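You operate a simulated robot arm through the tools that you are given. There is no shell and no other tool.

Carry out the task below with a simulated robot arm. There is one attempt and no reset: what you move stays moved.

Task
Measure chain piece 25 in the gauge and sort it: over 64 mm is waste.
Fine: slide the gauge open again before lifting it; good goes in the green tray, waste in the grey tray marked WASTE.

Only the result counts: the job must be done as asked and must still hold three seconds after the hand-in. Knocking over, shifting, dropping, spilling or breaking anything else fails it.

Robot
A 6-joint arm with a two-finger parallel gripper, fixed in place. Base frame: the origin is on the floor under the middle of its stand, x ahead of it, y to its left, z up; the work surface is at about z = 0.907. Lengths are in m, angles in degrees, forces in N, time in s.
With the tool pointing down near the work surface it reaches from about 0.28 to 0.68 m from the base axis. Its first joint turns from -166.0 to 166.0 degrees. Payload 1.57 kg.
The TCP is the grasp point between the finger pads, 0.03 m short of the fingertips. In the tool frame z runs along the fingers and y along their closing line. The gripper opens to 0.11 m. The fingers are 0.024 m wide and 0.012 m thick; the gripper's body (0.048 by 0.112 m) begins 0.078 m behind the TCP.
Orientation is that of the tool frame in the base frame, as a unit quaternion [x, y, z, w]. With the fingers straight down and closing along the base's y, the tool's x points along the base's -x, its y along +y and its z along -z.

Tools
- The arm moves only by the tool play_rows. Its arguments are lists of equal length, an entry for each row: "hand": the opening, from 0 (shut) to 1 (fully open); "translation": the shift along the base's x, y, z in units of 150 mm (1.0 is 150 mm), a list of three; "rot": the turn, a rotation vector about the base's x, y, z in units of 60 degrees (1.0 is 60 degrees), a list of three. In form: {"hand": [hand, ...], "translation": [[x, y, z], ...], "rot": [[ax, ay, az], ...]}. A call has 1 to 20 rows; each row is the pose to reach, as a shift and turn from the pose commanded when the call began. A call with a number of a shift or a turn outside -1 to 1 is refused whole. A row lasts 0.2 s, in which the tool goes at most 0.05 m and 8.6 degrees; a call with a longer step from one row to the next is refused whole, and so is a gripper value outside its range. Where a pose cannot be reached the arm comes as near as it can. A force on the tool above 40 N (or 10 N above the force at the start of the call, whichever is more), or a blocked arm, ends the call early, and 0.2 s more pass. The fingers move at their own pace (about 0.108 m/s each) and stop on an object; they squeeze with about 39 N. The grip force told is the motor's: it shows also when the fingers shut on nothing. Time passes only in rows, and 0.2 s behind the last, so rows that repeat a pose let the fingers close. It gives the time, the measured TCP pose, the force on the tool (base axes), the opening and the grip force at its end, in the units of the frame above (readings bear some noise), with the torque about the TCP (base axes, N m) and any sound that the robot's microphone picked up.
- Cameras (640 x 400 px; columns grow to the right, rows downward): "scene" is fixed at [0.3883, 0.5153, 1.4697]; the picture's right is [-0.97, -0.23, 0.00], its down [-0.21, 0.85, -0.48] and it looks along [0.11, -0.47, -0.88] (base axes); focal length 214 px, centre (320, 200). "wrist" rides on the gripper at [0.07, 0.016, -0.141] in the tool frame; the picture's right is [-0.23, 0.97, 0.00], its down [-0.86, -0.20, -0.48] and it looks along [-0.47, -0.11, 0.88] (tool axes); focal length 222 px, centre (320, 200). There is no depth. A picture from a camera that has moved, and an enlarged one, comes with that camera's place and axes in the base frame and with its lens. The place of the scene camera against the robot may be out by one fixed shift of up to 0.025 m in any direction.
- camera(camera): a new picture of that camera. The clock stands still meanwhile.
- lift_body(by): moves the trunk up (or, below 0, down) by that many m; the arm rides with it, the base frame stays. It gives what a move gives, with no picture.
- enlarge(camera, box): a new picture of the part [left, top, right, bottom] of that camera's present view, enlarged. The clock stands still meanwhile.
- hand_in(): hands the job in; it is judged then, once.

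Places have to be worked out from the pictures, the camera data and where the tool is seen. Open the gripper and draw the arm clear of the work before you hand the job in, unless the task says otherwise.

The tools are called after ">>>" by a JSON object that holds its "api" and its "payload". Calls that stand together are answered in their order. play_rows: Moves the arm, as the interface text tells. Its arguments: {"type":"object","properties":{"hand":{"type":"array","items":{"type":"number"}},"translation":{"type":"array","items":{"type":"array","items":{"type":"number"}}},"rot":{"type":"array","items":{"type":"array","items":{"type":"number"}}}},"required":["hand","translation","rot"]} The other tools are called the same way: lift_body (by) moves the trunk up or down; camera (camera) takes a picture; enlarge (camera, box) takes an enlarged picture of a part of a camera's view; hand_in () hands the job in.

At the start:

```text
time: 0.0
position: [0.3623, 0.2397, 1.2385]
ee_rot: [0.001, 1.0, 0.001, 0.0]
contact_force: [-0.6, 0.7, -0.5]
moment: [-0.01, 0.02, 0.02]
width: 0.1101
finger_force: 0.0
trunk travel left (down, up): [-0.275, 0.315]
```

scene: 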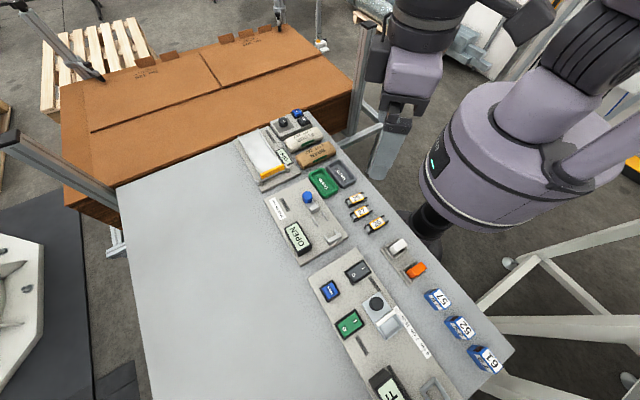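
wrist: 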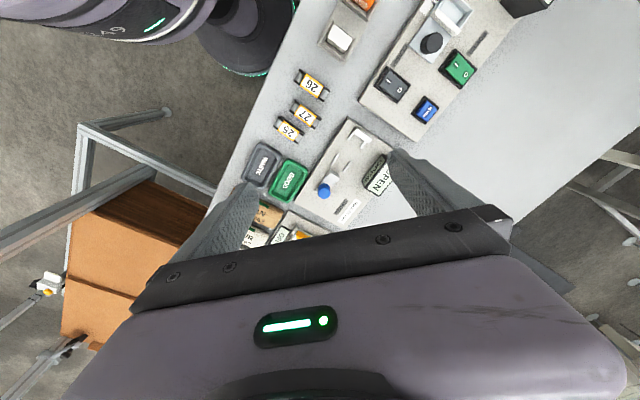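

I'll look closely at the scene and wrist views to identify the gauge, chain pieces and trays.

>>> {"api": "enlarge", "payload": {"camera": "scene", "box": [230, 100, 430, 280]}}

>>> {"api": "enlarge", "payload": {"camera": "scene", "box": [300, 220, 520, 400]}}

>>> {"api": "enlarge", "payload": {"camera": "wrist", "box": [220, 60, 420, 250]}}

>>> {"api": "enlarge", "payload": {"camera": "wrist", "box": [300, 0, 500, 140]}}

```text
2.22 times, centred on (330, 190) of scene
camera zoom: at [0.3883, 0.5153, 1.4697], right [-0.97, -0.23, 0.0], down [-0.21, 0.85, -0.48], along [0.11, -0.47, -0.88], focal length 477 px, centre (298, 222)
```

zoom: 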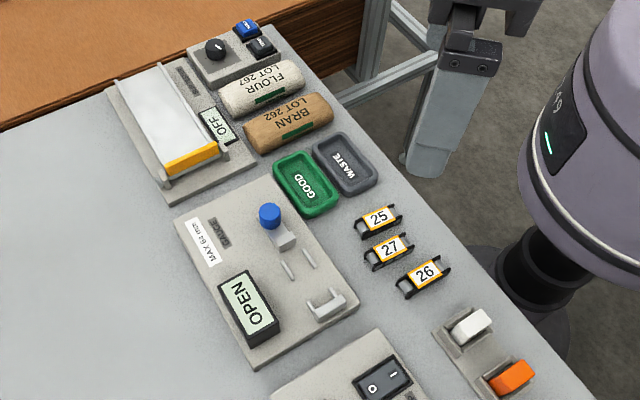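

```text
2.22 times, centred on (410, 310) of scene
camera zoom: at [0.3883, 0.5153, 1.4697], right [-0.97, -0.23, 0.0], down [-0.21, 0.85, -0.48], along [0.11, -0.47, -0.88], focal length 477 px, centre (120, -44)
```

zoom: 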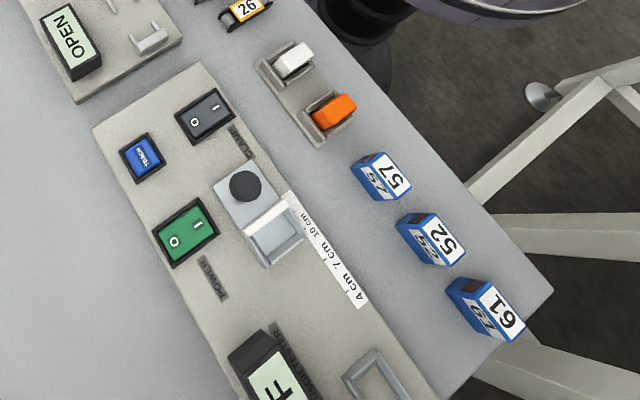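

```text
2.11 times, centred on (320, 155) of wrist
camera zoom: at [0.2917, 0.2565, 1.3803], right [0.23, 0.97, 0.0], down [0.86, -0.2, 0.48], along [0.47, -0.11, -0.88], focal length 468 px, centre (320, 295)
```

zoom: 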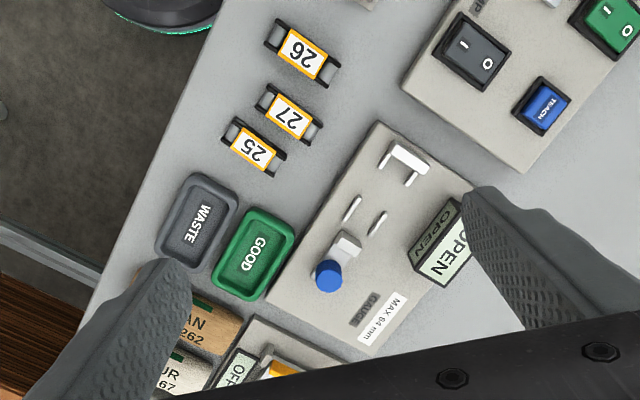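

```text
2.86 times, centred on (400, 70) of wrist
camera zoom: at [0.2917, 0.2565, 1.3803], right [0.23, 0.97, 0.0], down [0.86, -0.2, 0.48], along [0.47, -0.11, -0.88], focal length 635 px, centre (91, 571)
```

zoom: 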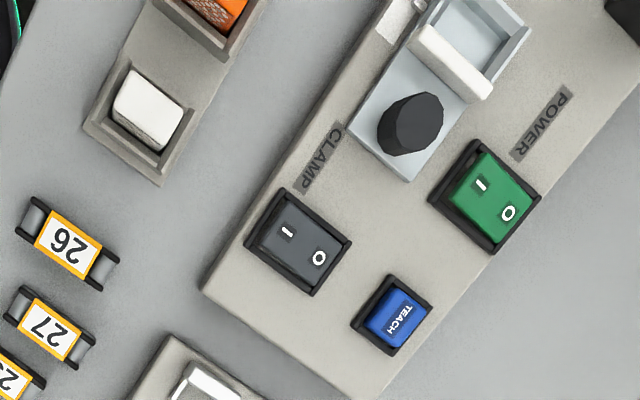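

The gauge is a plate lying about 45° to the base axes, with a blue-knobbed slider and a yoke at the other end. Piece 25 is near (0.37, 0.18). I'll move the wrist camera over the gauge for a closer look.

>>> {"api": "play_rows", "payload": {"hand": [1, 1, 1, 1, 1, 1, 1, 1], "translation": [[0.11, -0.025, -0.12], [0.23, -0.05, -0.24], [0.35, -0.075, -0.36], [0.46, -0.1, -0.48], [0.58, -0.125, -0.6], [0.69, -0.15, -0.72], [0.8, -0.175, -0.84], [0.92, -0.2, -0.95]], "rot": [[0, 0, 0], [0, 0, 0], [0, 0, 0], [0, 0, 0], [0, 0, 0], [0, 0, 0], [0, 0, 0], [0, 0, 0]]}}

>>> {"api": "camera", "payload": {"camera": "wrist"}}

>>> {"api": "camera", "payload": {"camera": "scene"}}

```text
time: 1.8
position: [0.5008, 0.2103, 1.0946]
ee_rot: [-0.001, 1.0, 0.0, 0.0]
contact_force: [0.6, 0.4, 0.7]
moment: [0.0, 0.02, 0.05]
width: 0.1098
finger_force: 0.1
trunk travel left (down, up): [-0.275, 0.315]
```

```text
taken
camera wrist: at [0.4297, 0.2264, 1.2377], right [0.23, 0.97, 0.0], down [0.86, -0.2, 0.48], along [0.47, -0.11, -0.88], focal length 222 px, centre (320, 200)
```

wrist: 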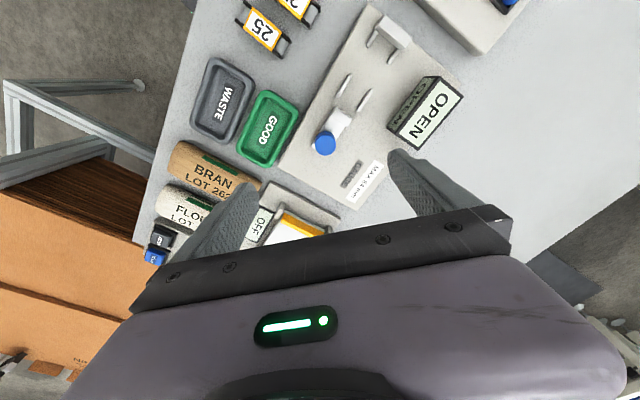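

```text
taken
```

scene: 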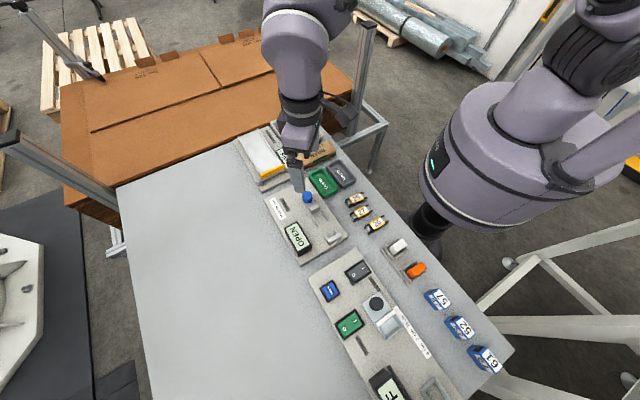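

The gauge fills more of the view now. I'll enlarge the gauge and the pieces.

>>> {"api": "enlarge", "payload": {"camera": "wrist", "box": [280, 0, 480, 125]}}

>>> {"api": "enlarge", "payload": {"camera": "wrist", "box": [280, 80, 440, 210]}}

>>> {"api": "enlarge", "payload": {"camera": "wrist", "box": [180, 0, 330, 180]}}

>>> {"api": "enlarge", "payload": {"camera": "scene", "box": [260, 150, 400, 270]}}

```text
3.20 times, centred on (380, 62) of wrist
camera zoom: at [0.4297, 0.2264, 1.2377], right [0.23, 0.97, 0.0], down [0.86, -0.2, 0.48], along [0.47, -0.11, -0.88], focal length 711 px, centre (128, 640)
```

zoom: 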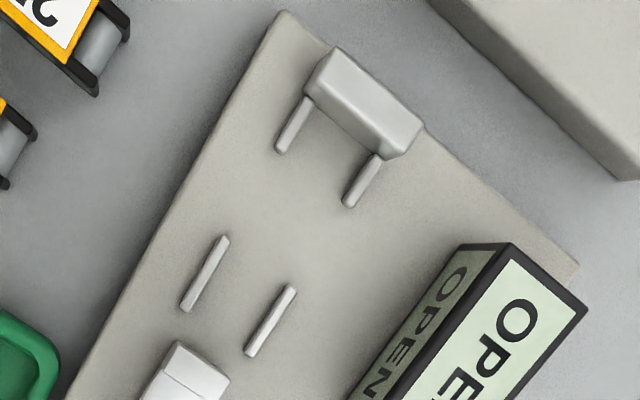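

```text
3.08 times, centred on (360, 145) of wrist
camera zoom: at [0.4297, 0.2264, 1.2377], right [0.23, 0.97, 0.0], down [0.86, -0.2, 0.48], along [0.47, -0.11, -0.88], focal length 684 px, centre (197, 369)
```

zoom: 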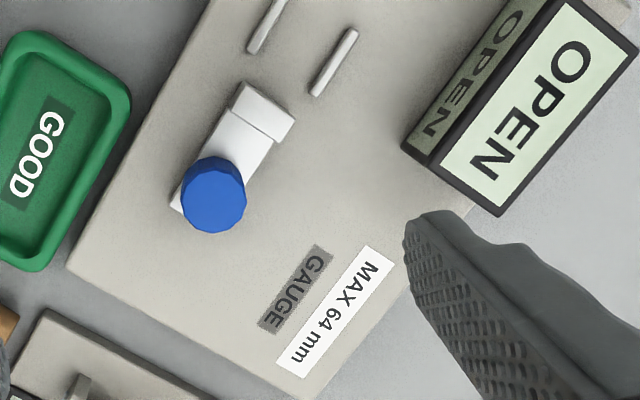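

```text
2.22 times, centred on (255, 90) of wrist
camera zoom: at [0.4297, 0.2264, 1.2377], right [0.23, 0.97, 0.0], down [0.86, -0.2, 0.48], along [0.47, -0.11, -0.88], focal length 494 px, centre (464, 444)
```

zoom: 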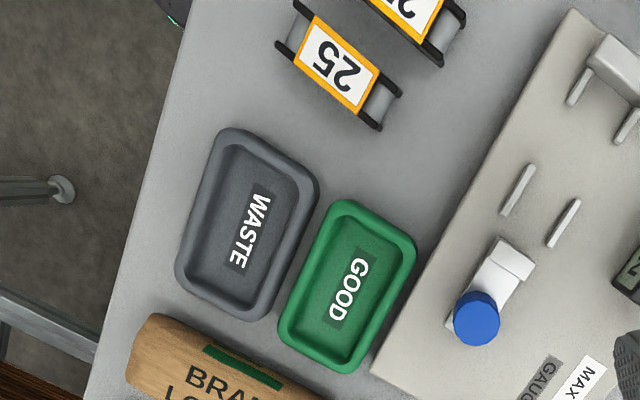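

```text
3.33 times, centred on (330, 210) of scene
camera zoom: at [0.3883, 0.5153, 1.4697], right [-0.97, -0.23, 0.0], down [-0.21, 0.85, -0.48], along [0.11, -0.47, -0.88], focal length 715 px, centre (287, 167)
```

zoom: 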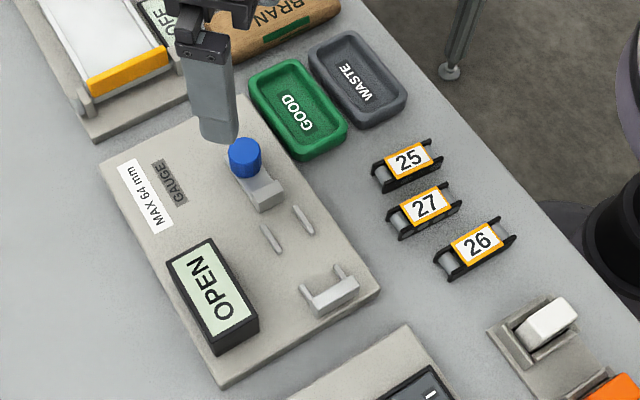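

The gauge axis runs at about 135°, from slider mid (0.475, 0.247) to anvil mid (0.410, 0.310), with about 90 mm of open gap and a ~33 mm finger gap between the guides. Next I'll go above piece 25, turning the tool about +40° to match its long axis, and look at it from close up.

>>> {"api": "play_rows", "payload": {"hand": [1, 1, 1, 1, 1, 1, 1, 1], "translation": [[-0.11, -0.03, 0], [-0.22, -0.06, 0], [-0.33, -0.086, 0], [-0.44, -0.115, -0.05], [-0.55, -0.143, -0.1], [-0.66, -0.17, -0.15], [-0.77, -0.2, -0.19], [-0.879, -0.229, -0.23]], "rot": [[0, 0, 0.083], [0, 0, 0.167], [0, 0, 0.25], [0, 0, 0.333], [0, 0, 0.417], [0, 0, 0.5], [0, 0, 0.583], [0, 0, 0.667]]}}

>>> {"api": "camera", "payload": {"camera": "wrist"}}

>>> {"api": "enlarge", "payload": {"camera": "wrist", "box": [220, 60, 420, 190]}}

```text
time: 3.6
position: [0.3672, 0.1761, 1.0622]
ee_rot: [-0.343, 0.939, 0.0, 0.0]
contact_force: [-0.8, -0.2, 0.4]
moment: [-0.02, -0.07, 0.03]
width: 0.11
finger_force: 0.0
trunk travel left (down, up): [-0.275, 0.315]
```

```text
taken
camera wrist: at [0.3035, 0.1438, 1.204], right [-0.45, 0.89, 0.0], down [0.78, 0.4, 0.48], along [0.43, 0.22, -0.88], focal length 222 px, centre (320, 200)
```

wrist: 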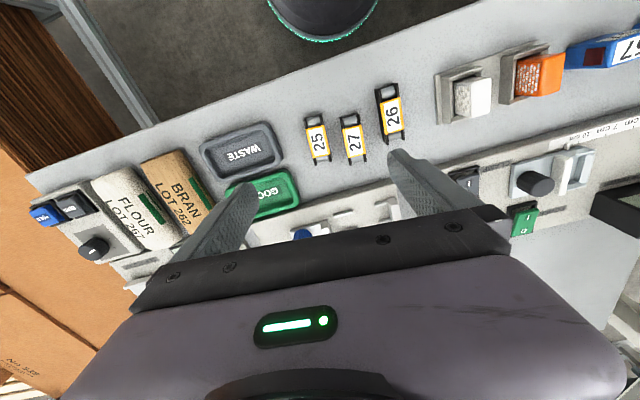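

```text
3.08 times, centred on (320, 125) of wrist
camera zoom: at [0.3035, 0.1438, 1.204], right [-0.45, 0.89, 0.0], down [0.78, 0.4, 0.48], along [0.43, 0.22, -0.88], focal length 684 px, centre (320, 431)
```

zoom: 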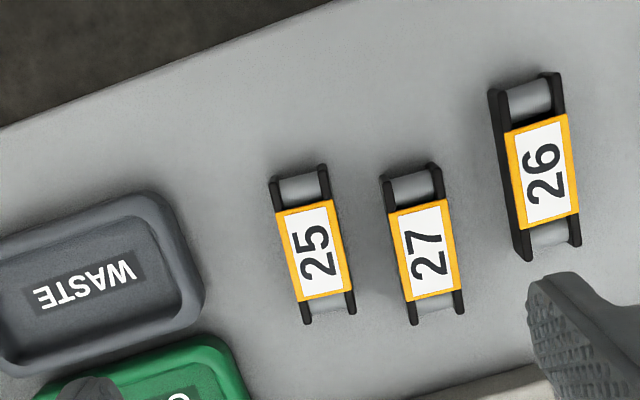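

The gap between 25 and 27 is about 19 mm, the label top sits near z≈0.922, and piece 25's centre is near (0.367, 0.174). I'll go lower with the fingers partly shut to check the alignment before grasping.

>>> {"api": "play_rows", "payload": {"hand": [0.8, 0.5, 0.3, 0.28, 0.28], "translation": [[0, -0.004, -0.1], [0, -0.008, -0.2], [0, -0.012, -0.3], [0, -0.016, -0.36], [0, -0.016, -0.36]], "rot": [[0, 0, 0], [0, 0, 0], [0, 0, 0], [0, 0, 0], [0, 0, 0]]}}

>>> {"api": "camera", "payload": {"camera": "wrist"}}

>>> {"api": "enlarge", "payload": {"camera": "wrist", "box": [240, 100, 420, 220]}}

>>> {"api": "enlarge", "payload": {"camera": "scene", "box": [300, 140, 420, 250]}}

```text
time: 4.8
position: [0.3689, 0.1736, 1.0076]
ee_rot: [-0.342, 0.94, 0.001, -0.001]
contact_force: [-0.2, 0.4, 0.6]
moment: [0.01, 0.01, 0.01]
width: 0.0307
finger_force: 0.0
trunk travel left (down, up): [-0.275, 0.315]
```

```text
taken
camera wrist: at [0.3031, 0.1417, 1.1489], right [-0.45, 0.89, 0.0], down [0.78, 0.4, 0.48], along [0.43, 0.22, -0.88], focal length 222 px, centre (320, 200)
```

wrist: 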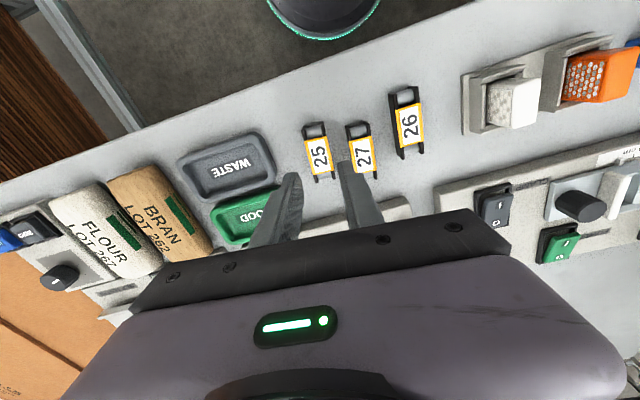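

```text
3.33 times, centred on (330, 160) of wrist
camera zoom: at [0.3031, 0.1417, 1.1489], right [-0.45, 0.89, 0.0], down [0.78, 0.4, 0.48], along [0.43, 0.22, -0.88], focal length 740 px, centre (287, 333)
```

zoom: 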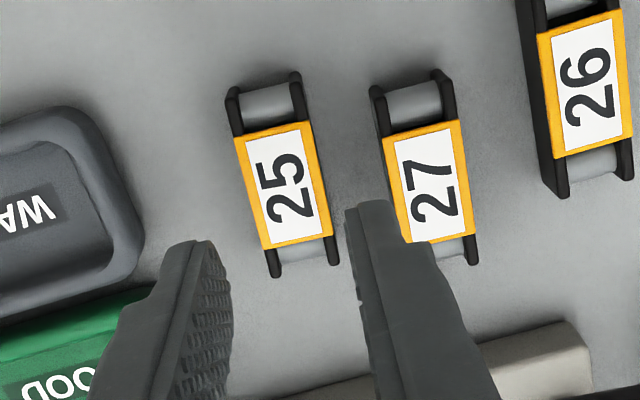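

```text
3.64 times, centred on (360, 195) of scene
camera zoom: at [0.3883, 0.5153, 1.4697], right [-0.97, -0.23, 0.0], down [-0.21, 0.85, -0.48], along [0.11, -0.47, -0.88], focal length 780 px, centre (174, 218)
```

zoom: 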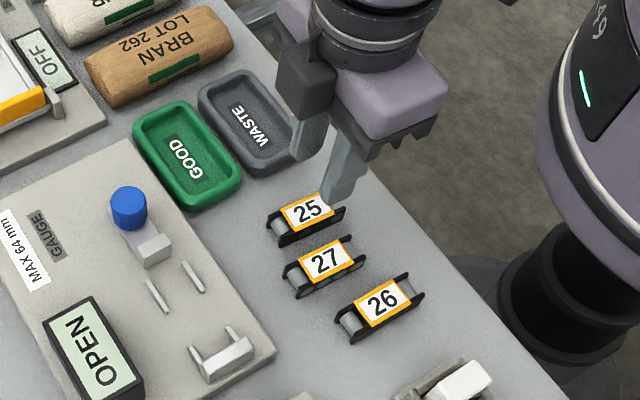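

Piece 25's centre computes to (0.367, 0.173) at about 40.3°, with a label about 23 mm wide, and the fingers straddle it within about 1 mm. I'll descend with the same opening and then close.

>>> {"api": "play_rows", "payload": {"hand": [0.28, 0.28, 0.28, 0.28, 0.28, 0.28], "translation": [[0, -0.0087, -0.09], [0, -0.0087, -0.18], [0, -0.0087, -0.27], [0, -0.0087, -0.35], [0, -0.0087, -0.4], [0, -0.0087, -0.446]], "rot": [[0, 0, 0.002], [0, 0, 0.004], [0, 0, 0.004], [0, 0, 0.004], [0, 0, 0.004], [0, 0, 0.004]]}}

>>> {"api": "camera", "payload": {"camera": "wrist"}}

>>> {"api": "enlarge", "payload": {"camera": "wrist", "box": [240, 120, 420, 240]}}

>>> {"api": "enlarge", "payload": {"camera": "scene", "box": [300, 140, 420, 250]}}

```text
time: 6.2
position: [0.3678, 0.1715, 0.9396]
ee_rot: [-0.346, 0.938, 0.0, 0.0]
contact_force: [0.3, -0.1, -0.2]
moment: [-0.02, 0.03, 0.01]
width: 0.0308
finger_force: 0.1
trunk travel left (down, up): [-0.275, 0.315]
```

```text
taken
camera wrist: at [0.3041, 0.1392, 1.0823], right [-0.46, 0.89, 0.0], down [0.78, 0.4, 0.48], along [0.43, 0.22, -0.88], focal length 222 px, centre (320, 200)
```

wrist: 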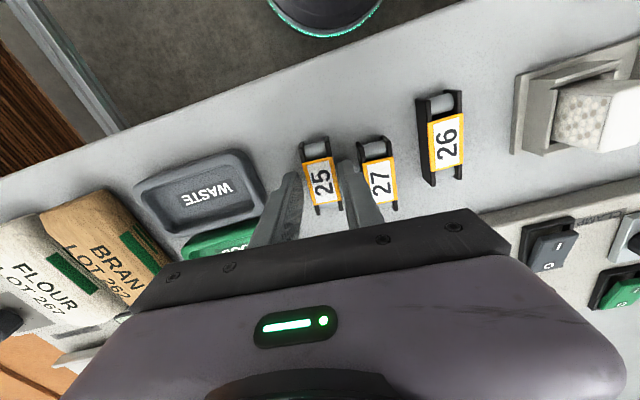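

```text
3.33 times, centred on (330, 180) of wrist
camera zoom: at [0.3041, 0.1392, 1.0823], right [-0.46, 0.89, 0.0], down [0.78, 0.4, 0.48], along [0.43, 0.22, -0.88], focal length 740 px, centre (287, 267)
```

zoom: 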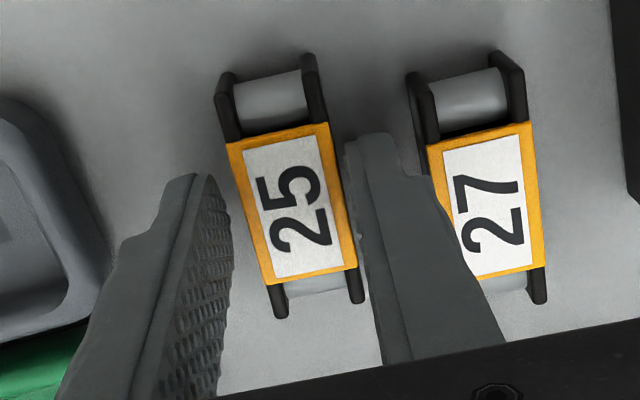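

```text
3.64 times, centred on (360, 195) of scene
camera zoom: at [0.3883, 0.5153, 1.4697], right [-0.97, -0.23, 0.0], down [-0.21, 0.85, -0.48], along [0.11, -0.47, -0.88], focal length 780 px, centre (174, 218)
```

zoom: 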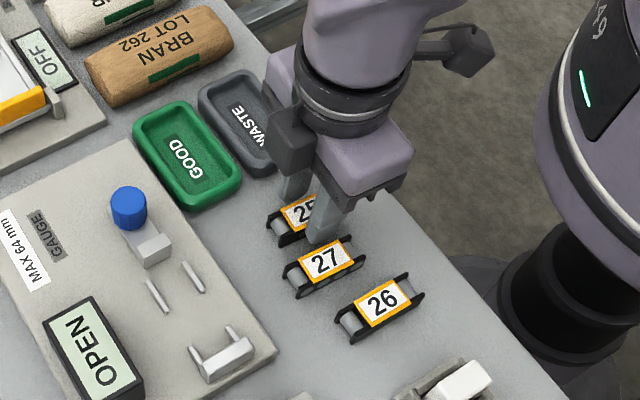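

The fingers straddle piece 25 with no contact force and don't touch piece 27. I'll close on it now.

>>> {"api": "play_rows", "payload": {"hand": [0.2, 0.15, 0.1, 0.1, 0.1], "translation": [[0, 0, 0], [0, 0, 0], [0, 0, 0], [0, 0, 0], [0, 0, 0]], "rot": [[0, 0, 0], [0, 0, 0], [0, 0, 0], [0, 0, 0], [0, 0, 0]]}}

>>> {"api": "enlarge", "payload": {"camera": "wrist", "box": [240, 120, 420, 240]}}

```text
time: 7.4
position: [0.369, 0.1719, 0.9417]
ee_rot: [-0.345, 0.939, -0.001, 0.0]
contact_force: [-0.2, 1.1, 1.0]
moment: [0.05, -0.05, 0.01]
width: 0.0233
finger_force: 35.0
trunk travel left (down, up): [-0.275, 0.315]
```

```text
3.33 times, centred on (330, 180) of wrist
camera zoom: at [0.304, 0.1392, 1.0824], right [-0.46, 0.89, 0.0], down [0.78, 0.4, 0.48], along [0.43, 0.22, -0.88], focal length 740 px, centre (287, 267)
```

zoom: 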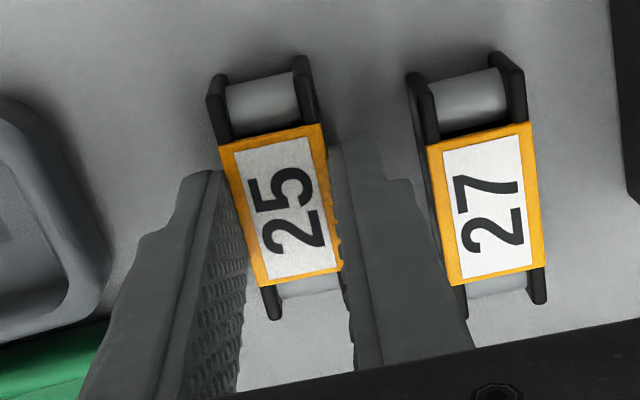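

The piece is gripped (opening 23.3 mm, 35 N) and piece 27 is untouched. I'll lift straight up, then start turning towards the gauge axis.

>>> {"api": "play_rows", "payload": {"hand": [0.1, 0.1, 0.1, 0.1, 0.1, 0.1, 0.1, 0.1, 0.1, 0.1, 0.1, 0.1], "translation": [[0, 0, 0.08], [0, 0, 0.2], [0, 0, 0.35], [0, 0, 0.5], [0, 0, 0.63], [0, 0, 0.733], [0.06, 0.1, 0.733], [0.12, 0.2, 0.733], [0.18, 0.3, 0.733], [0.24, 0.4, 0.733], [0.3, 0.5, 0.733], [0.36, 0.6, 0.733]], "rot": [[0, 0, 0], [0, 0, 0], [0, 0, 0], [0, 0, 0], [0, 0, 0], [0, 0, 0], [0, 0, -0.12], [0, 0, -0.24], [0, 0, -0.36], [0, 0, -0.48], [0, 0, -0.6], [0, 0, -0.7]]}}

>>> {"api": "camera", "payload": {"camera": "wrist"}}

>>> {"api": "camera", "payload": {"camera": "scene"}}

```text
time: 10.0
position: [0.423, 0.2605, 1.0508]
ee_rot: [0.017, 1.0, 0.0, 0.0]
contact_force: [0.5, 1.0, -1.5]
moment: [0.01, -0.01, 0.0]
width: 0.0234
finger_force: 35.7
trunk travel left (down, up): [-0.275, 0.315]
```

```text
taken
camera wrist: at [0.3535, 0.2804, 1.1923], right [0.26, 0.97, 0.0], down [0.85, -0.23, 0.48], along [0.46, -0.12, -0.88], focal length 222 px, centre (320, 200)
```

wrist: 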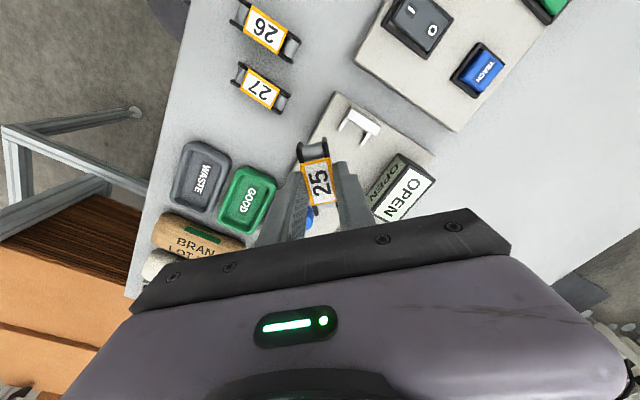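

```text
taken
```

scene: 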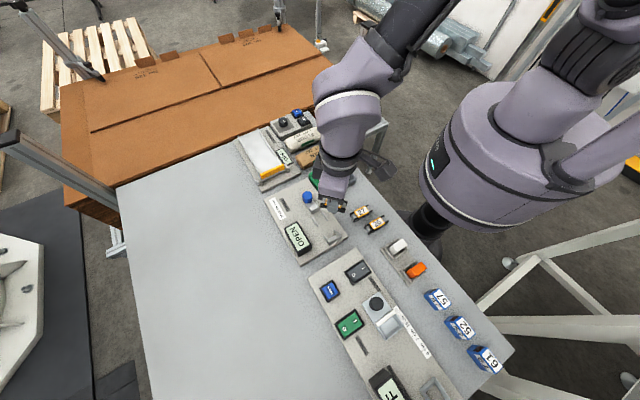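

The piece is held and clear above the plate. I'll finish the turn so it lines up with the gauge axis, stopping above the nest at (0.436, 0.286).

>>> {"api": "play_rows", "payload": {"hand": [0.1, 0.1, 0.1, 0.1, 0.1, 0.1, 0.1], "translation": [[0.012, 0.022, 0], [0.025, 0.045, 0], [0.037, 0.068, 0], [0.05, 0.09, 0], [0.062, 0.113, 0], [0.075, 0.136, 0], [0.085, 0.158, 0]], "rot": [[0, 0, -0.103], [0, 0, -0.206], [0, 0, -0.309], [0, 0, -0.412], [0, 0, -0.515], [0, 0, -0.618], [0, 0, -0.718]]}}

>>> {"api": "camera", "payload": {"camera": "wrist"}}

>>> {"api": "enlarge", "payload": {"camera": "wrist", "box": [220, 90, 420, 230]}}

>>> {"api": "enlarge", "payload": {"camera": "scene", "box": [260, 150, 400, 270]}}

```text
time: 11.6
position: [0.4364, 0.285, 1.0495]
ee_rot: [0.382, 0.924, 0.001, 0.0]
contact_force: [0.1, -0.1, -1.5]
moment: [0.0, -0.04, -0.01]
width: 0.0232
finger_force: 35.3
trunk travel left (down, up): [-0.275, 0.315]
```

```text
taken
camera wrist: at [0.3966, 0.3467, 1.1917], right [0.85, 0.53, 0.0], down [0.47, -0.74, 0.48], along [0.25, -0.41, -0.88], focal length 222 px, centre (320, 200)
```

wrist: 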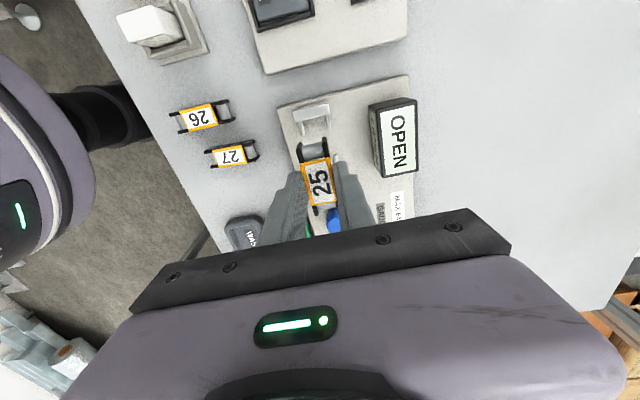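

```text
2.86 times, centred on (320, 160) of wrist
camera zoom: at [0.3966, 0.3467, 1.1917], right [0.85, 0.53, 0.0], down [0.47, -0.74, 0.48], along [0.25, -0.41, -0.88], focal length 635 px, centre (320, 314)
```

zoom: 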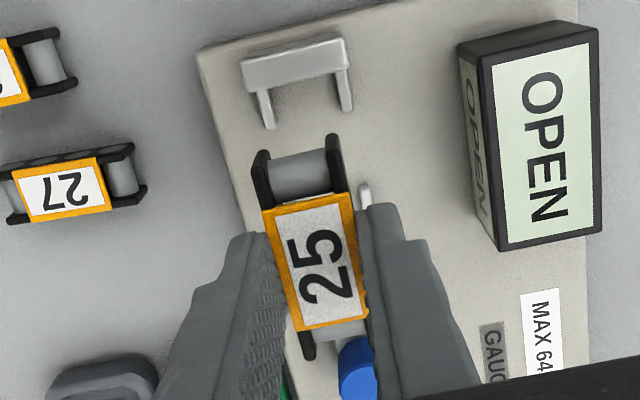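

```text
3.33 times, centred on (330, 210) of scene
camera zoom: at [0.3883, 0.5153, 1.4697], right [-0.97, -0.23, 0.0], down [-0.21, 0.85, -0.48], along [0.11, -0.47, -0.88], focal length 715 px, centre (287, 167)
```

zoom: 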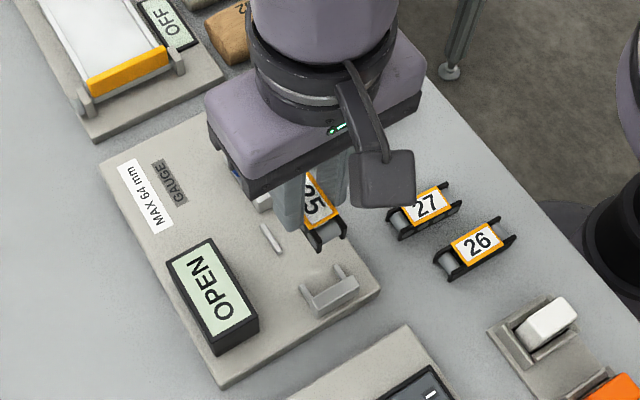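

The piece is aligned above the nest. I'll descend part of the way, staying clear of the anvil and rails, so I can compare the piece and guides in one close view.

>>> {"api": "play_rows", "payload": {"hand": [0.1, 0.1, 0.1, 0.1, 0.1], "translation": [[0, 0, -0.09], [0, 0, -0.19], [0, 0, -0.29], [0, 0, -0.38], [0, 0, -0.438]], "rot": [[0, 0, 0], [0, 0, 0], [0, 0, 0], [0, 0, 0], [0, 0, 0]]}}

>>> {"api": "camera", "payload": {"camera": "wrist"}}

>>> {"api": "enlarge", "payload": {"camera": "wrist", "box": [260, 110, 400, 210]}}

>>> {"api": "enlarge", "payload": {"camera": "scene", "box": [280, 180, 380, 260]}}

```text
time: 12.8
position: [0.4354, 0.2849, 0.9849]
ee_rot: [0.381, 0.925, 0.0, 0.001]
contact_force: [0.3, 0.6, -1.8]
moment: [0.01, 0.01, 0.0]
width: 0.0234
finger_force: 35.8
trunk travel left (down, up): [-0.275, 0.315]
```

```text
taken
camera wrist: at [0.3966, 0.3458, 1.1271], right [0.85, 0.53, 0.0], down [0.47, -0.74, 0.48], along [0.25, -0.41, -0.88], focal length 222 px, centre (320, 200)
```

wrist: 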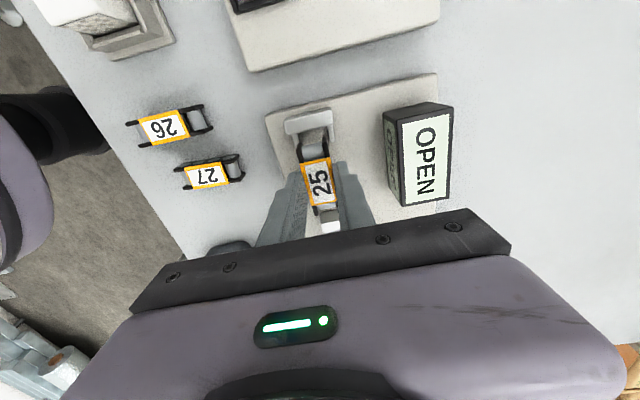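

```text
4.00 times, centred on (330, 160) of wrist
camera zoom: at [0.3966, 0.3458, 1.1271], right [0.85, 0.53, 0.0], down [0.47, -0.74, 0.48], along [0.25, -0.41, -0.88], focal length 888 px, centre (280, 360)
```

zoom: 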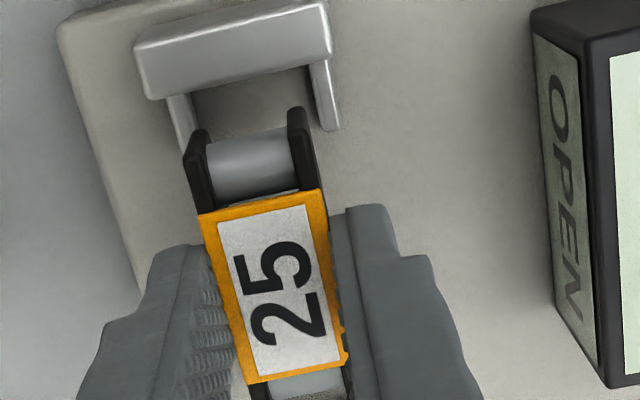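

```text
5.00 times, centred on (330, 220) of scene
camera zoom: at [0.3883, 0.5153, 1.4697], right [-0.97, -0.23, 0.0], down [-0.21, 0.85, -0.48], along [0.11, -0.47, -0.88], focal length 1072 px, centre (270, 100)
```

zoom: 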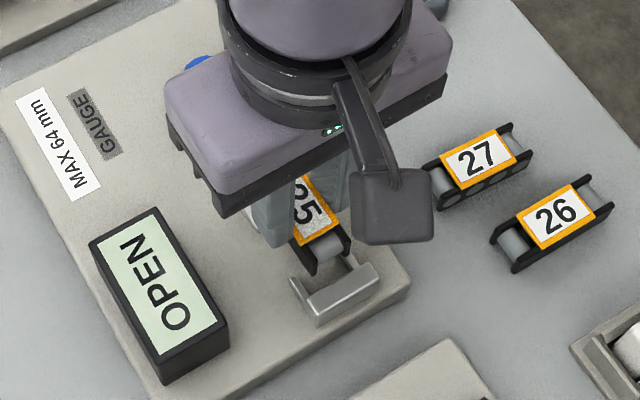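

The piece is just above the anvil and guides, and the lateral error looks to be about 1 mm or less. I'll zoom in tighter on the anvil end to confirm the clearances before lowering further.

>>> {"api": "enlarge", "payload": {"camera": "wrist", "box": [280, 100, 350, 160]}}

>>> {"api": "enlarge", "payload": {"camera": "wrist", "box": [290, 180, 370, 245]}}

>>> {"api": "enlarge", "payload": {"camera": "scene", "box": [310, 200, 370, 250]}}

```text
6.67 times, centred on (315, 130) of wrist
camera zoom: at [0.3966, 0.3458, 1.1271], right [0.85, 0.53, 0.0], down [0.47, -0.74, 0.48], along [0.25, -0.41, -0.88], focal length 1481 px, centre (353, 667)
```

zoom: 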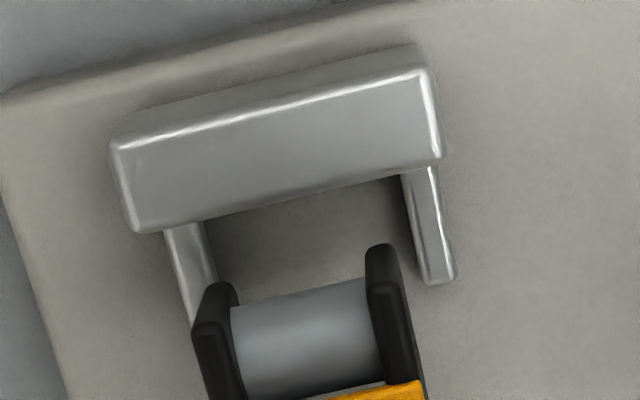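

```text
6.15 times, centred on (330, 212) of wrist
camera zoom: at [0.3966, 0.3458, 1.1271], right [0.85, 0.53, 0.0], down [0.47, -0.74, 0.48], along [0.25, -0.41, -0.88], focal length 1367 px, centre (258, 123)
```

zoom: 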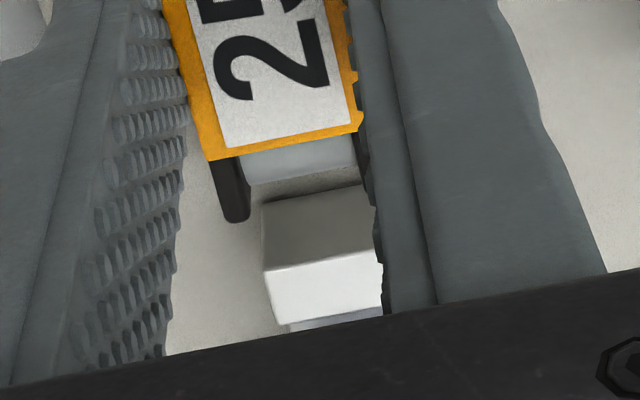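

```text
8.00 times, centred on (340, 225) of scene
camera zoom: at [0.3883, 0.5153, 1.4697], right [-0.97, -0.23, 0.0], down [-0.21, 0.85, -0.48], along [0.11, -0.47, -0.88], focal length 1716 px, centre (160, 0)
```

zoom: 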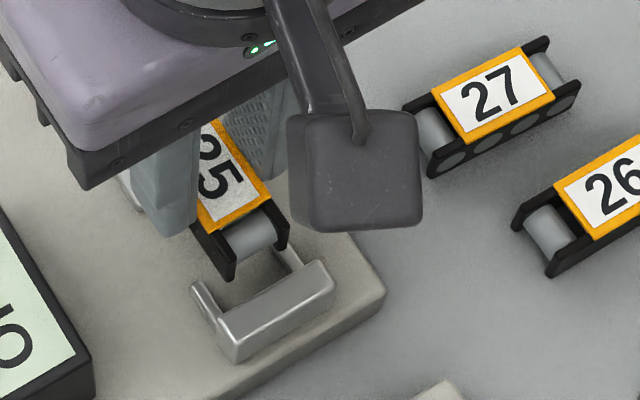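

The piece sits centred between the guides to within about 0.5 mm, with about 2 mm of clearance to the anvil and about 3 mm between fingers and rails. I'll lower it to just above the gauge plate.

>>> {"api": "play_rows", "payload": {"hand": [0.1, 0.1, 0.1, 0.1, 0.1], "translation": [[0.0024, 0.0024, -0.03], [0.0024, 0.0024, -0.08], [0.0024, 0.0024, -0.13], [0.0024, 0.0024, -0.17], [0.0024, 0.0024, -0.194]], "rot": [[0, 0, 0], [0, 0, 0], [0, 0, 0], [0, 0, 0], [0, 0, 0]]}}

>>> {"api": "enlarge", "payload": {"camera": "wrist", "box": [280, 100, 350, 160]}}

>>> {"api": "enlarge", "payload": {"camera": "scene", "box": [310, 200, 370, 250]}}

>>> {"api": "camera", "payload": {"camera": "wrist"}}

```text
time: 14.0
position: [0.4361, 0.2869, 0.957]
ee_rot: [0.381, 0.925, 0.002, 0.001]
contact_force: [0.4, -0.5, 17.0]
moment: [0.04, 0.14, -0.11]
width: 0.0232
finger_force: 35.3
trunk travel left (down, up): [-0.275, 0.315]
```

```text
6.67 times, centred on (315, 130) of wrist
camera zoom: at [0.3966, 0.3472, 1.0988], right [0.85, 0.53, 0.0], down [0.46, -0.75, 0.48], along [0.26, -0.4, -0.88], focal length 1481 px, centre (353, 667)
```

zoom: 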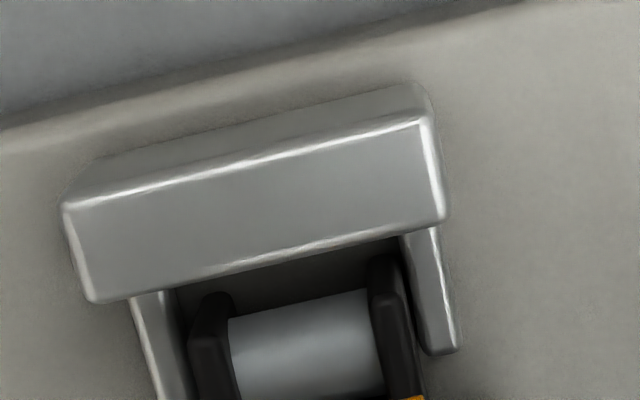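

```text
8.00 times, centred on (340, 225) of scene
camera zoom: at [0.3883, 0.5153, 1.4697], right [-0.97, -0.23, 0.0], down [-0.21, 0.85, -0.48], along [0.11, -0.47, -0.88], focal length 1716 px, centre (160, 0)
```

zoom: 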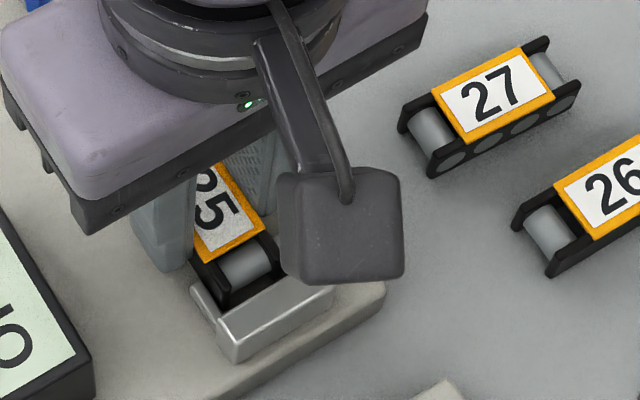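

```text
taken
camera wrist: at [0.3966, 0.3472, 1.0988], right [0.85, 0.53, 0.0], down [0.46, -0.75, 0.48], along [0.26, -0.4, -0.88], focal length 222 px, centre (320, 200)
```

wrist: 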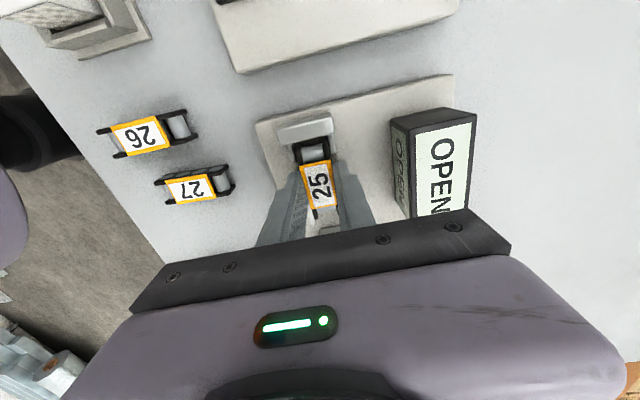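

There is 17 N of upward force at TCP z≈0.957, so something touched. It could be the piece on the plate or an edge, so I'll inspect closely before going on.

>>> {"api": "enlarge", "payload": {"camera": "wrist", "box": [285, 115, 345, 165]}}

>>> {"api": "enlarge", "payload": {"camera": "wrist", "box": [285, 160, 365, 240]}}

>>> {"api": "enlarge", "payload": {"camera": "scene", "box": [320, 210, 355, 240]}}

```text
8.00 times, centred on (315, 140) of wrist
camera zoom: at [0.3966, 0.3472, 1.0988], right [0.85, 0.53, 0.0], down [0.46, -0.75, 0.48], along [0.26, -0.4, -0.88], focal length 1777 px, centre (360, 680)
```

zoom: 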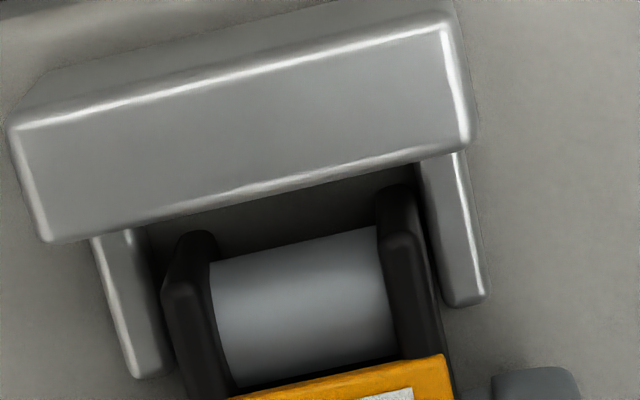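

```text
5.00 times, centred on (325, 200) of wrist
camera zoom: at [0.3966, 0.3472, 1.0988], right [0.85, 0.53, 0.0], down [0.46, -0.75, 0.48], along [0.26, -0.4, -0.88], focal length 1111 px, centre (295, 200)
```

zoom: 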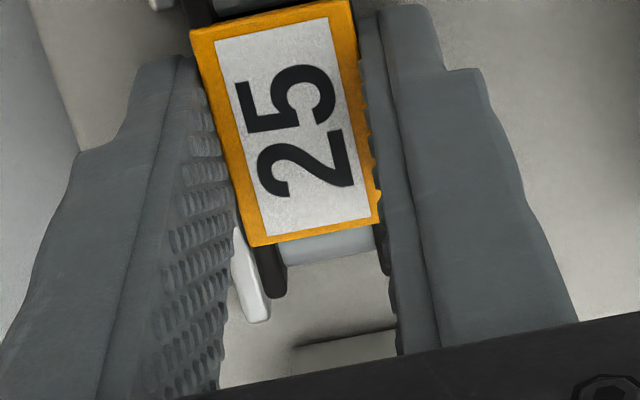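

```text
13.33 times, centred on (338, 225) of scene
camera zoom: at [0.3883, 0.5153, 1.4697], right [-0.97, -0.23, 0.0], down [-0.21, 0.85, -0.48], along [0.11, -0.47, -0.88], focal length 2860 px, centre (87, -133)
```

zoom: 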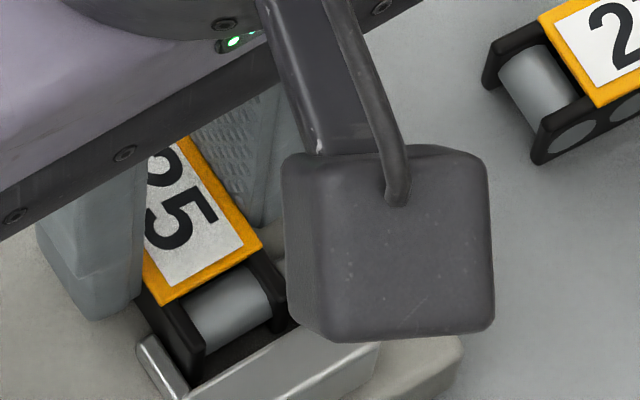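

The piece looks centred between the pins, but I want to know what is in contact, so I'll measure the plate thickness and piece height from the scene camera.

>>> {"api": "enlarge", "payload": {"camera": "scene", "box": [300, 225, 360, 270]}}

>>> {"api": "enlarge", "payload": {"camera": "scene", "box": [345, 195, 405, 240]}}

```text
8.89 times, centred on (330, 248) of scene
camera zoom: at [0.3883, 0.5153, 1.4697], right [-0.97, -0.23, 0.0], down [-0.21, 0.85, -0.48], along [0.11, -0.47, -0.88], focal length 1906 px, centre (231, -222)
```

zoom: 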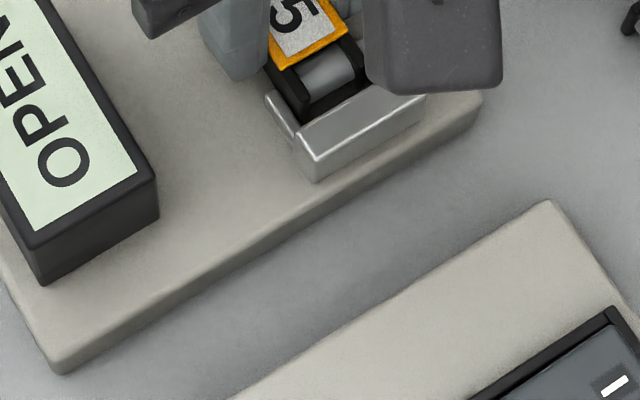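

```text
8.89 times, centred on (375, 218) of scene
camera zoom: at [0.3883, 0.5153, 1.4697], right [-0.97, -0.23, 0.0], down [-0.21, 0.85, -0.48], along [0.11, -0.47, -0.88], focal length 1906 px, centre (-169, 44)
```

zoom: 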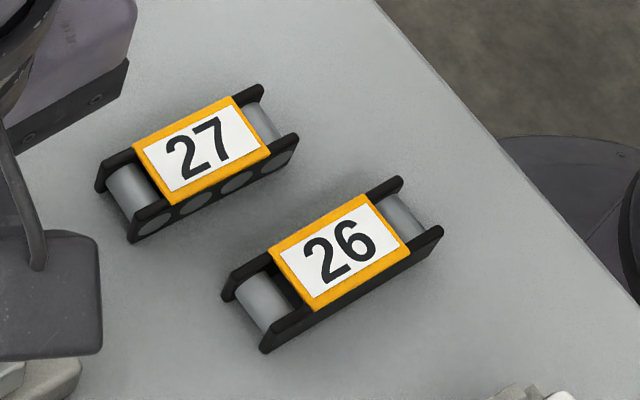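

I'll enlarge the plate's edge further to get its thickness.

>>> {"api": "enlarge", "payload": {"camera": "scene", "box": [300, 245, 330, 268]}}

>>> {"api": "enlarge", "payload": {"camera": "scene", "box": [326, 222, 356, 245]}}

```text
16.00 times, centred on (315, 256) of scene
camera zoom: at [0.3883, 0.5153, 1.4697], right [-0.97, -0.23, 0.0], down [-0.21, 0.85, -0.48], along [0.11, -0.47, -0.88], focal length 3432 px, centre (400, -704)
```

zoom: 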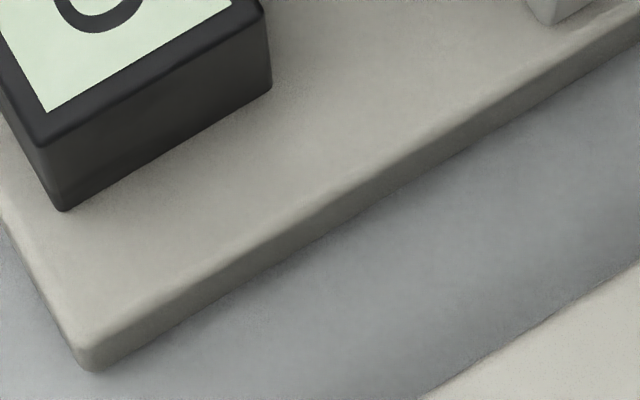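

```text
16.00 times, centred on (341, 234) of scene
camera zoom: at [0.3883, 0.5153, 1.4697], right [-0.97, -0.23, 0.0], down [-0.21, 0.85, -0.48], along [0.11, -0.47, -0.88], focal length 3432 px, centre (-16, -336)
```

zoom: 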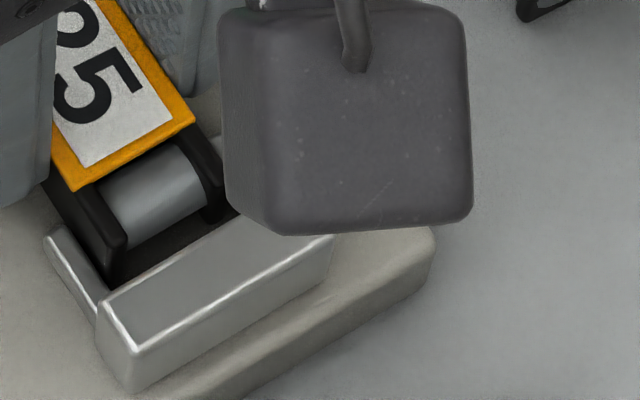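

The plate's corner spacing across two wrist heights puts its top at z≈0.924, which matches the piece bottoming out on it. The torque also places the contact inside the piece's footprint. I'll ease off the pressure slightly and release by opening to about 31 mm.

>>> {"api": "play_rows", "payload": {"hand": [0.1, 0.1, 0.24, 0.26, 0.28, 0.28], "translation": [[0, 0, 0.006], [0, 0, 0.006], [0, 0, 0.006], [0, 0, 0.006], [0, 0, 0.006], [0, 0, 0.006]], "rot": [[0, 0, 0], [0, 0, 0], [0, 0, 0], [0, 0, 0], [0, 0, 0], [0, 0, 0]]}}

>>> {"api": "enlarge", "payload": {"camera": "wrist", "box": [270, 110, 370, 240]}}

>>> {"api": "enlarge", "payload": {"camera": "scene", "box": [310, 200, 370, 250]}}

```text
time: 15.4
position: [0.437, 0.2864, 0.9557]
ee_rot: [0.381, 0.925, 0.0, 0.0]
contact_force: [-0.5, 0.8, 0.0]
moment: [-0.02, -0.01, 0.0]
width: 0.0308
finger_force: 0.0
trunk travel left (down, up): [-0.275, 0.315]
```

```text
3.08 times, centred on (320, 175) of wrist
camera zoom: at [0.3972, 0.3473, 1.0983], right [0.85, 0.53, 0.0], down [0.47, -0.74, 0.48], along [0.25, -0.41, -0.88], focal length 684 px, centre (320, 277)
```

zoom: 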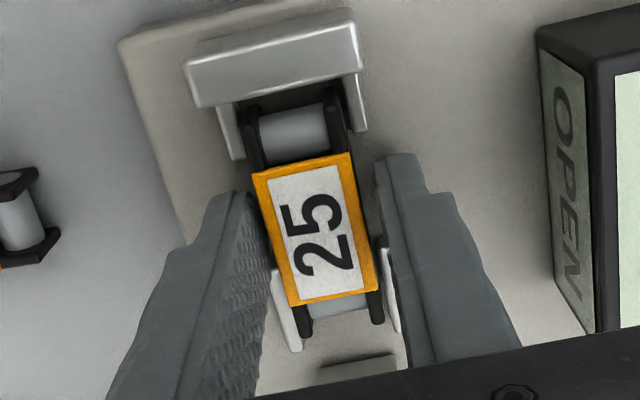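

```text
8.00 times, centred on (340, 225) of scene
camera zoom: at [0.3883, 0.5153, 1.4697], right [-0.97, -0.23, 0.0], down [-0.21, 0.85, -0.48], along [0.11, -0.47, -0.88], focal length 1716 px, centre (160, 0)
```

zoom: 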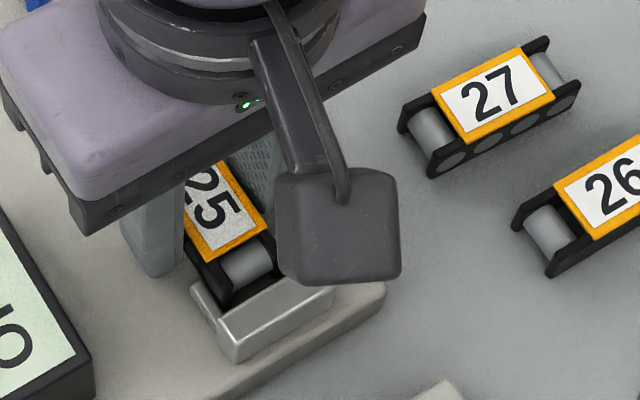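

The piece is free and lies between the rails and pins. I'll lift straight up and check it.

>>> {"api": "play_rows", "payload": {"hand": [0.28, 0.28, 0.28, 0.28, 0.28, 0.28], "translation": [[0, 0, 0.05], [0, 0, 0.15], [0, 0, 0.27], [0, 0, 0.4], [0, 0, 0.52], [0, 0, 0.6]], "rot": [[0, 0, 0], [0, 0, 0], [0, 0, 0], [0, 0, 0], [0, 0, 0], [0, 0, 0]]}}

>>> {"api": "camera", "payload": {"camera": "wrist"}}

>>> {"api": "enlarge", "payload": {"camera": "wrist", "box": [240, 80, 440, 220]}}

>>> {"api": "enlarge", "payload": {"camera": "scene", "box": [260, 160, 380, 260]}}

```text
time: 16.8
position: [0.4353, 0.2856, 1.0471]
ee_rot: [0.381, 0.925, 0.0, 0.0]
contact_force: [-1.4, -0.7, 1.2]
moment: [-0.02, 0.02, -0.02]
width: 0.0308
finger_force: 0.1
trunk travel left (down, up): [-0.275, 0.315]
```

```text
taken
camera wrist: at [0.3962, 0.3468, 1.1889], right [0.85, 0.53, 0.0], down [0.47, -0.74, 0.48], along [0.25, -0.41, -0.88], focal length 222 px, centre (320, 200)
```

wrist: 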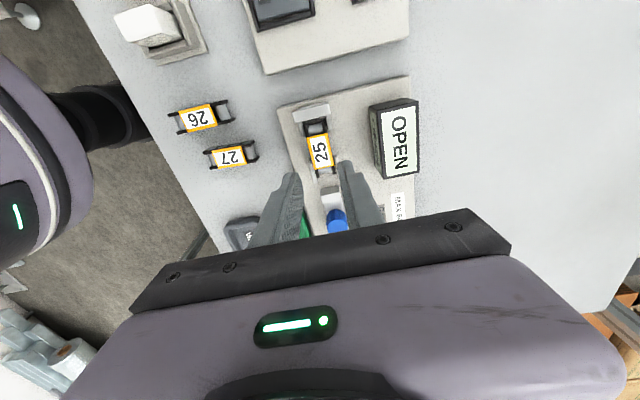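

```text
2.86 times, centred on (340, 150) of wrist
camera zoom: at [0.3962, 0.3468, 1.1889], right [0.85, 0.53, 0.0], down [0.47, -0.74, 0.48], along [0.25, -0.41, -0.88], focal length 635 px, centre (263, 343)
```

zoom: 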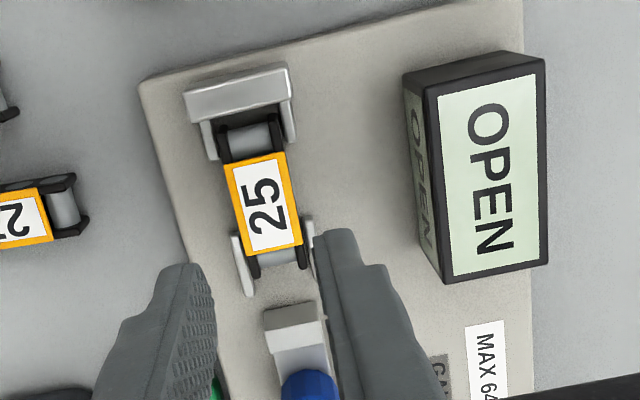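

```text
4.00 times, centred on (320, 210) of scene
camera zoom: at [0.3883, 0.5153, 1.4697], right [-0.97, -0.23, 0.0], down [-0.21, 0.85, -0.48], along [0.11, -0.47, -0.88], focal length 858 px, centre (320, 160)
```

zoom: 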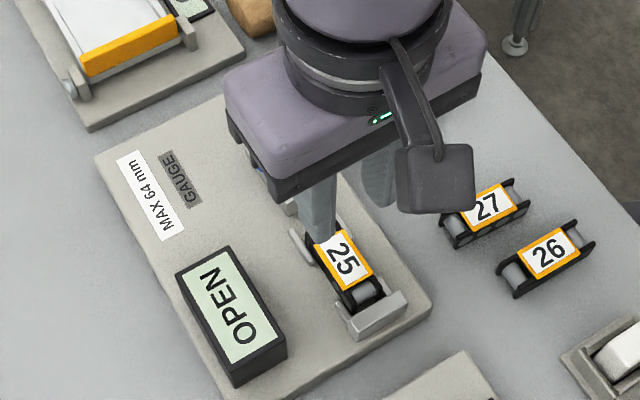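

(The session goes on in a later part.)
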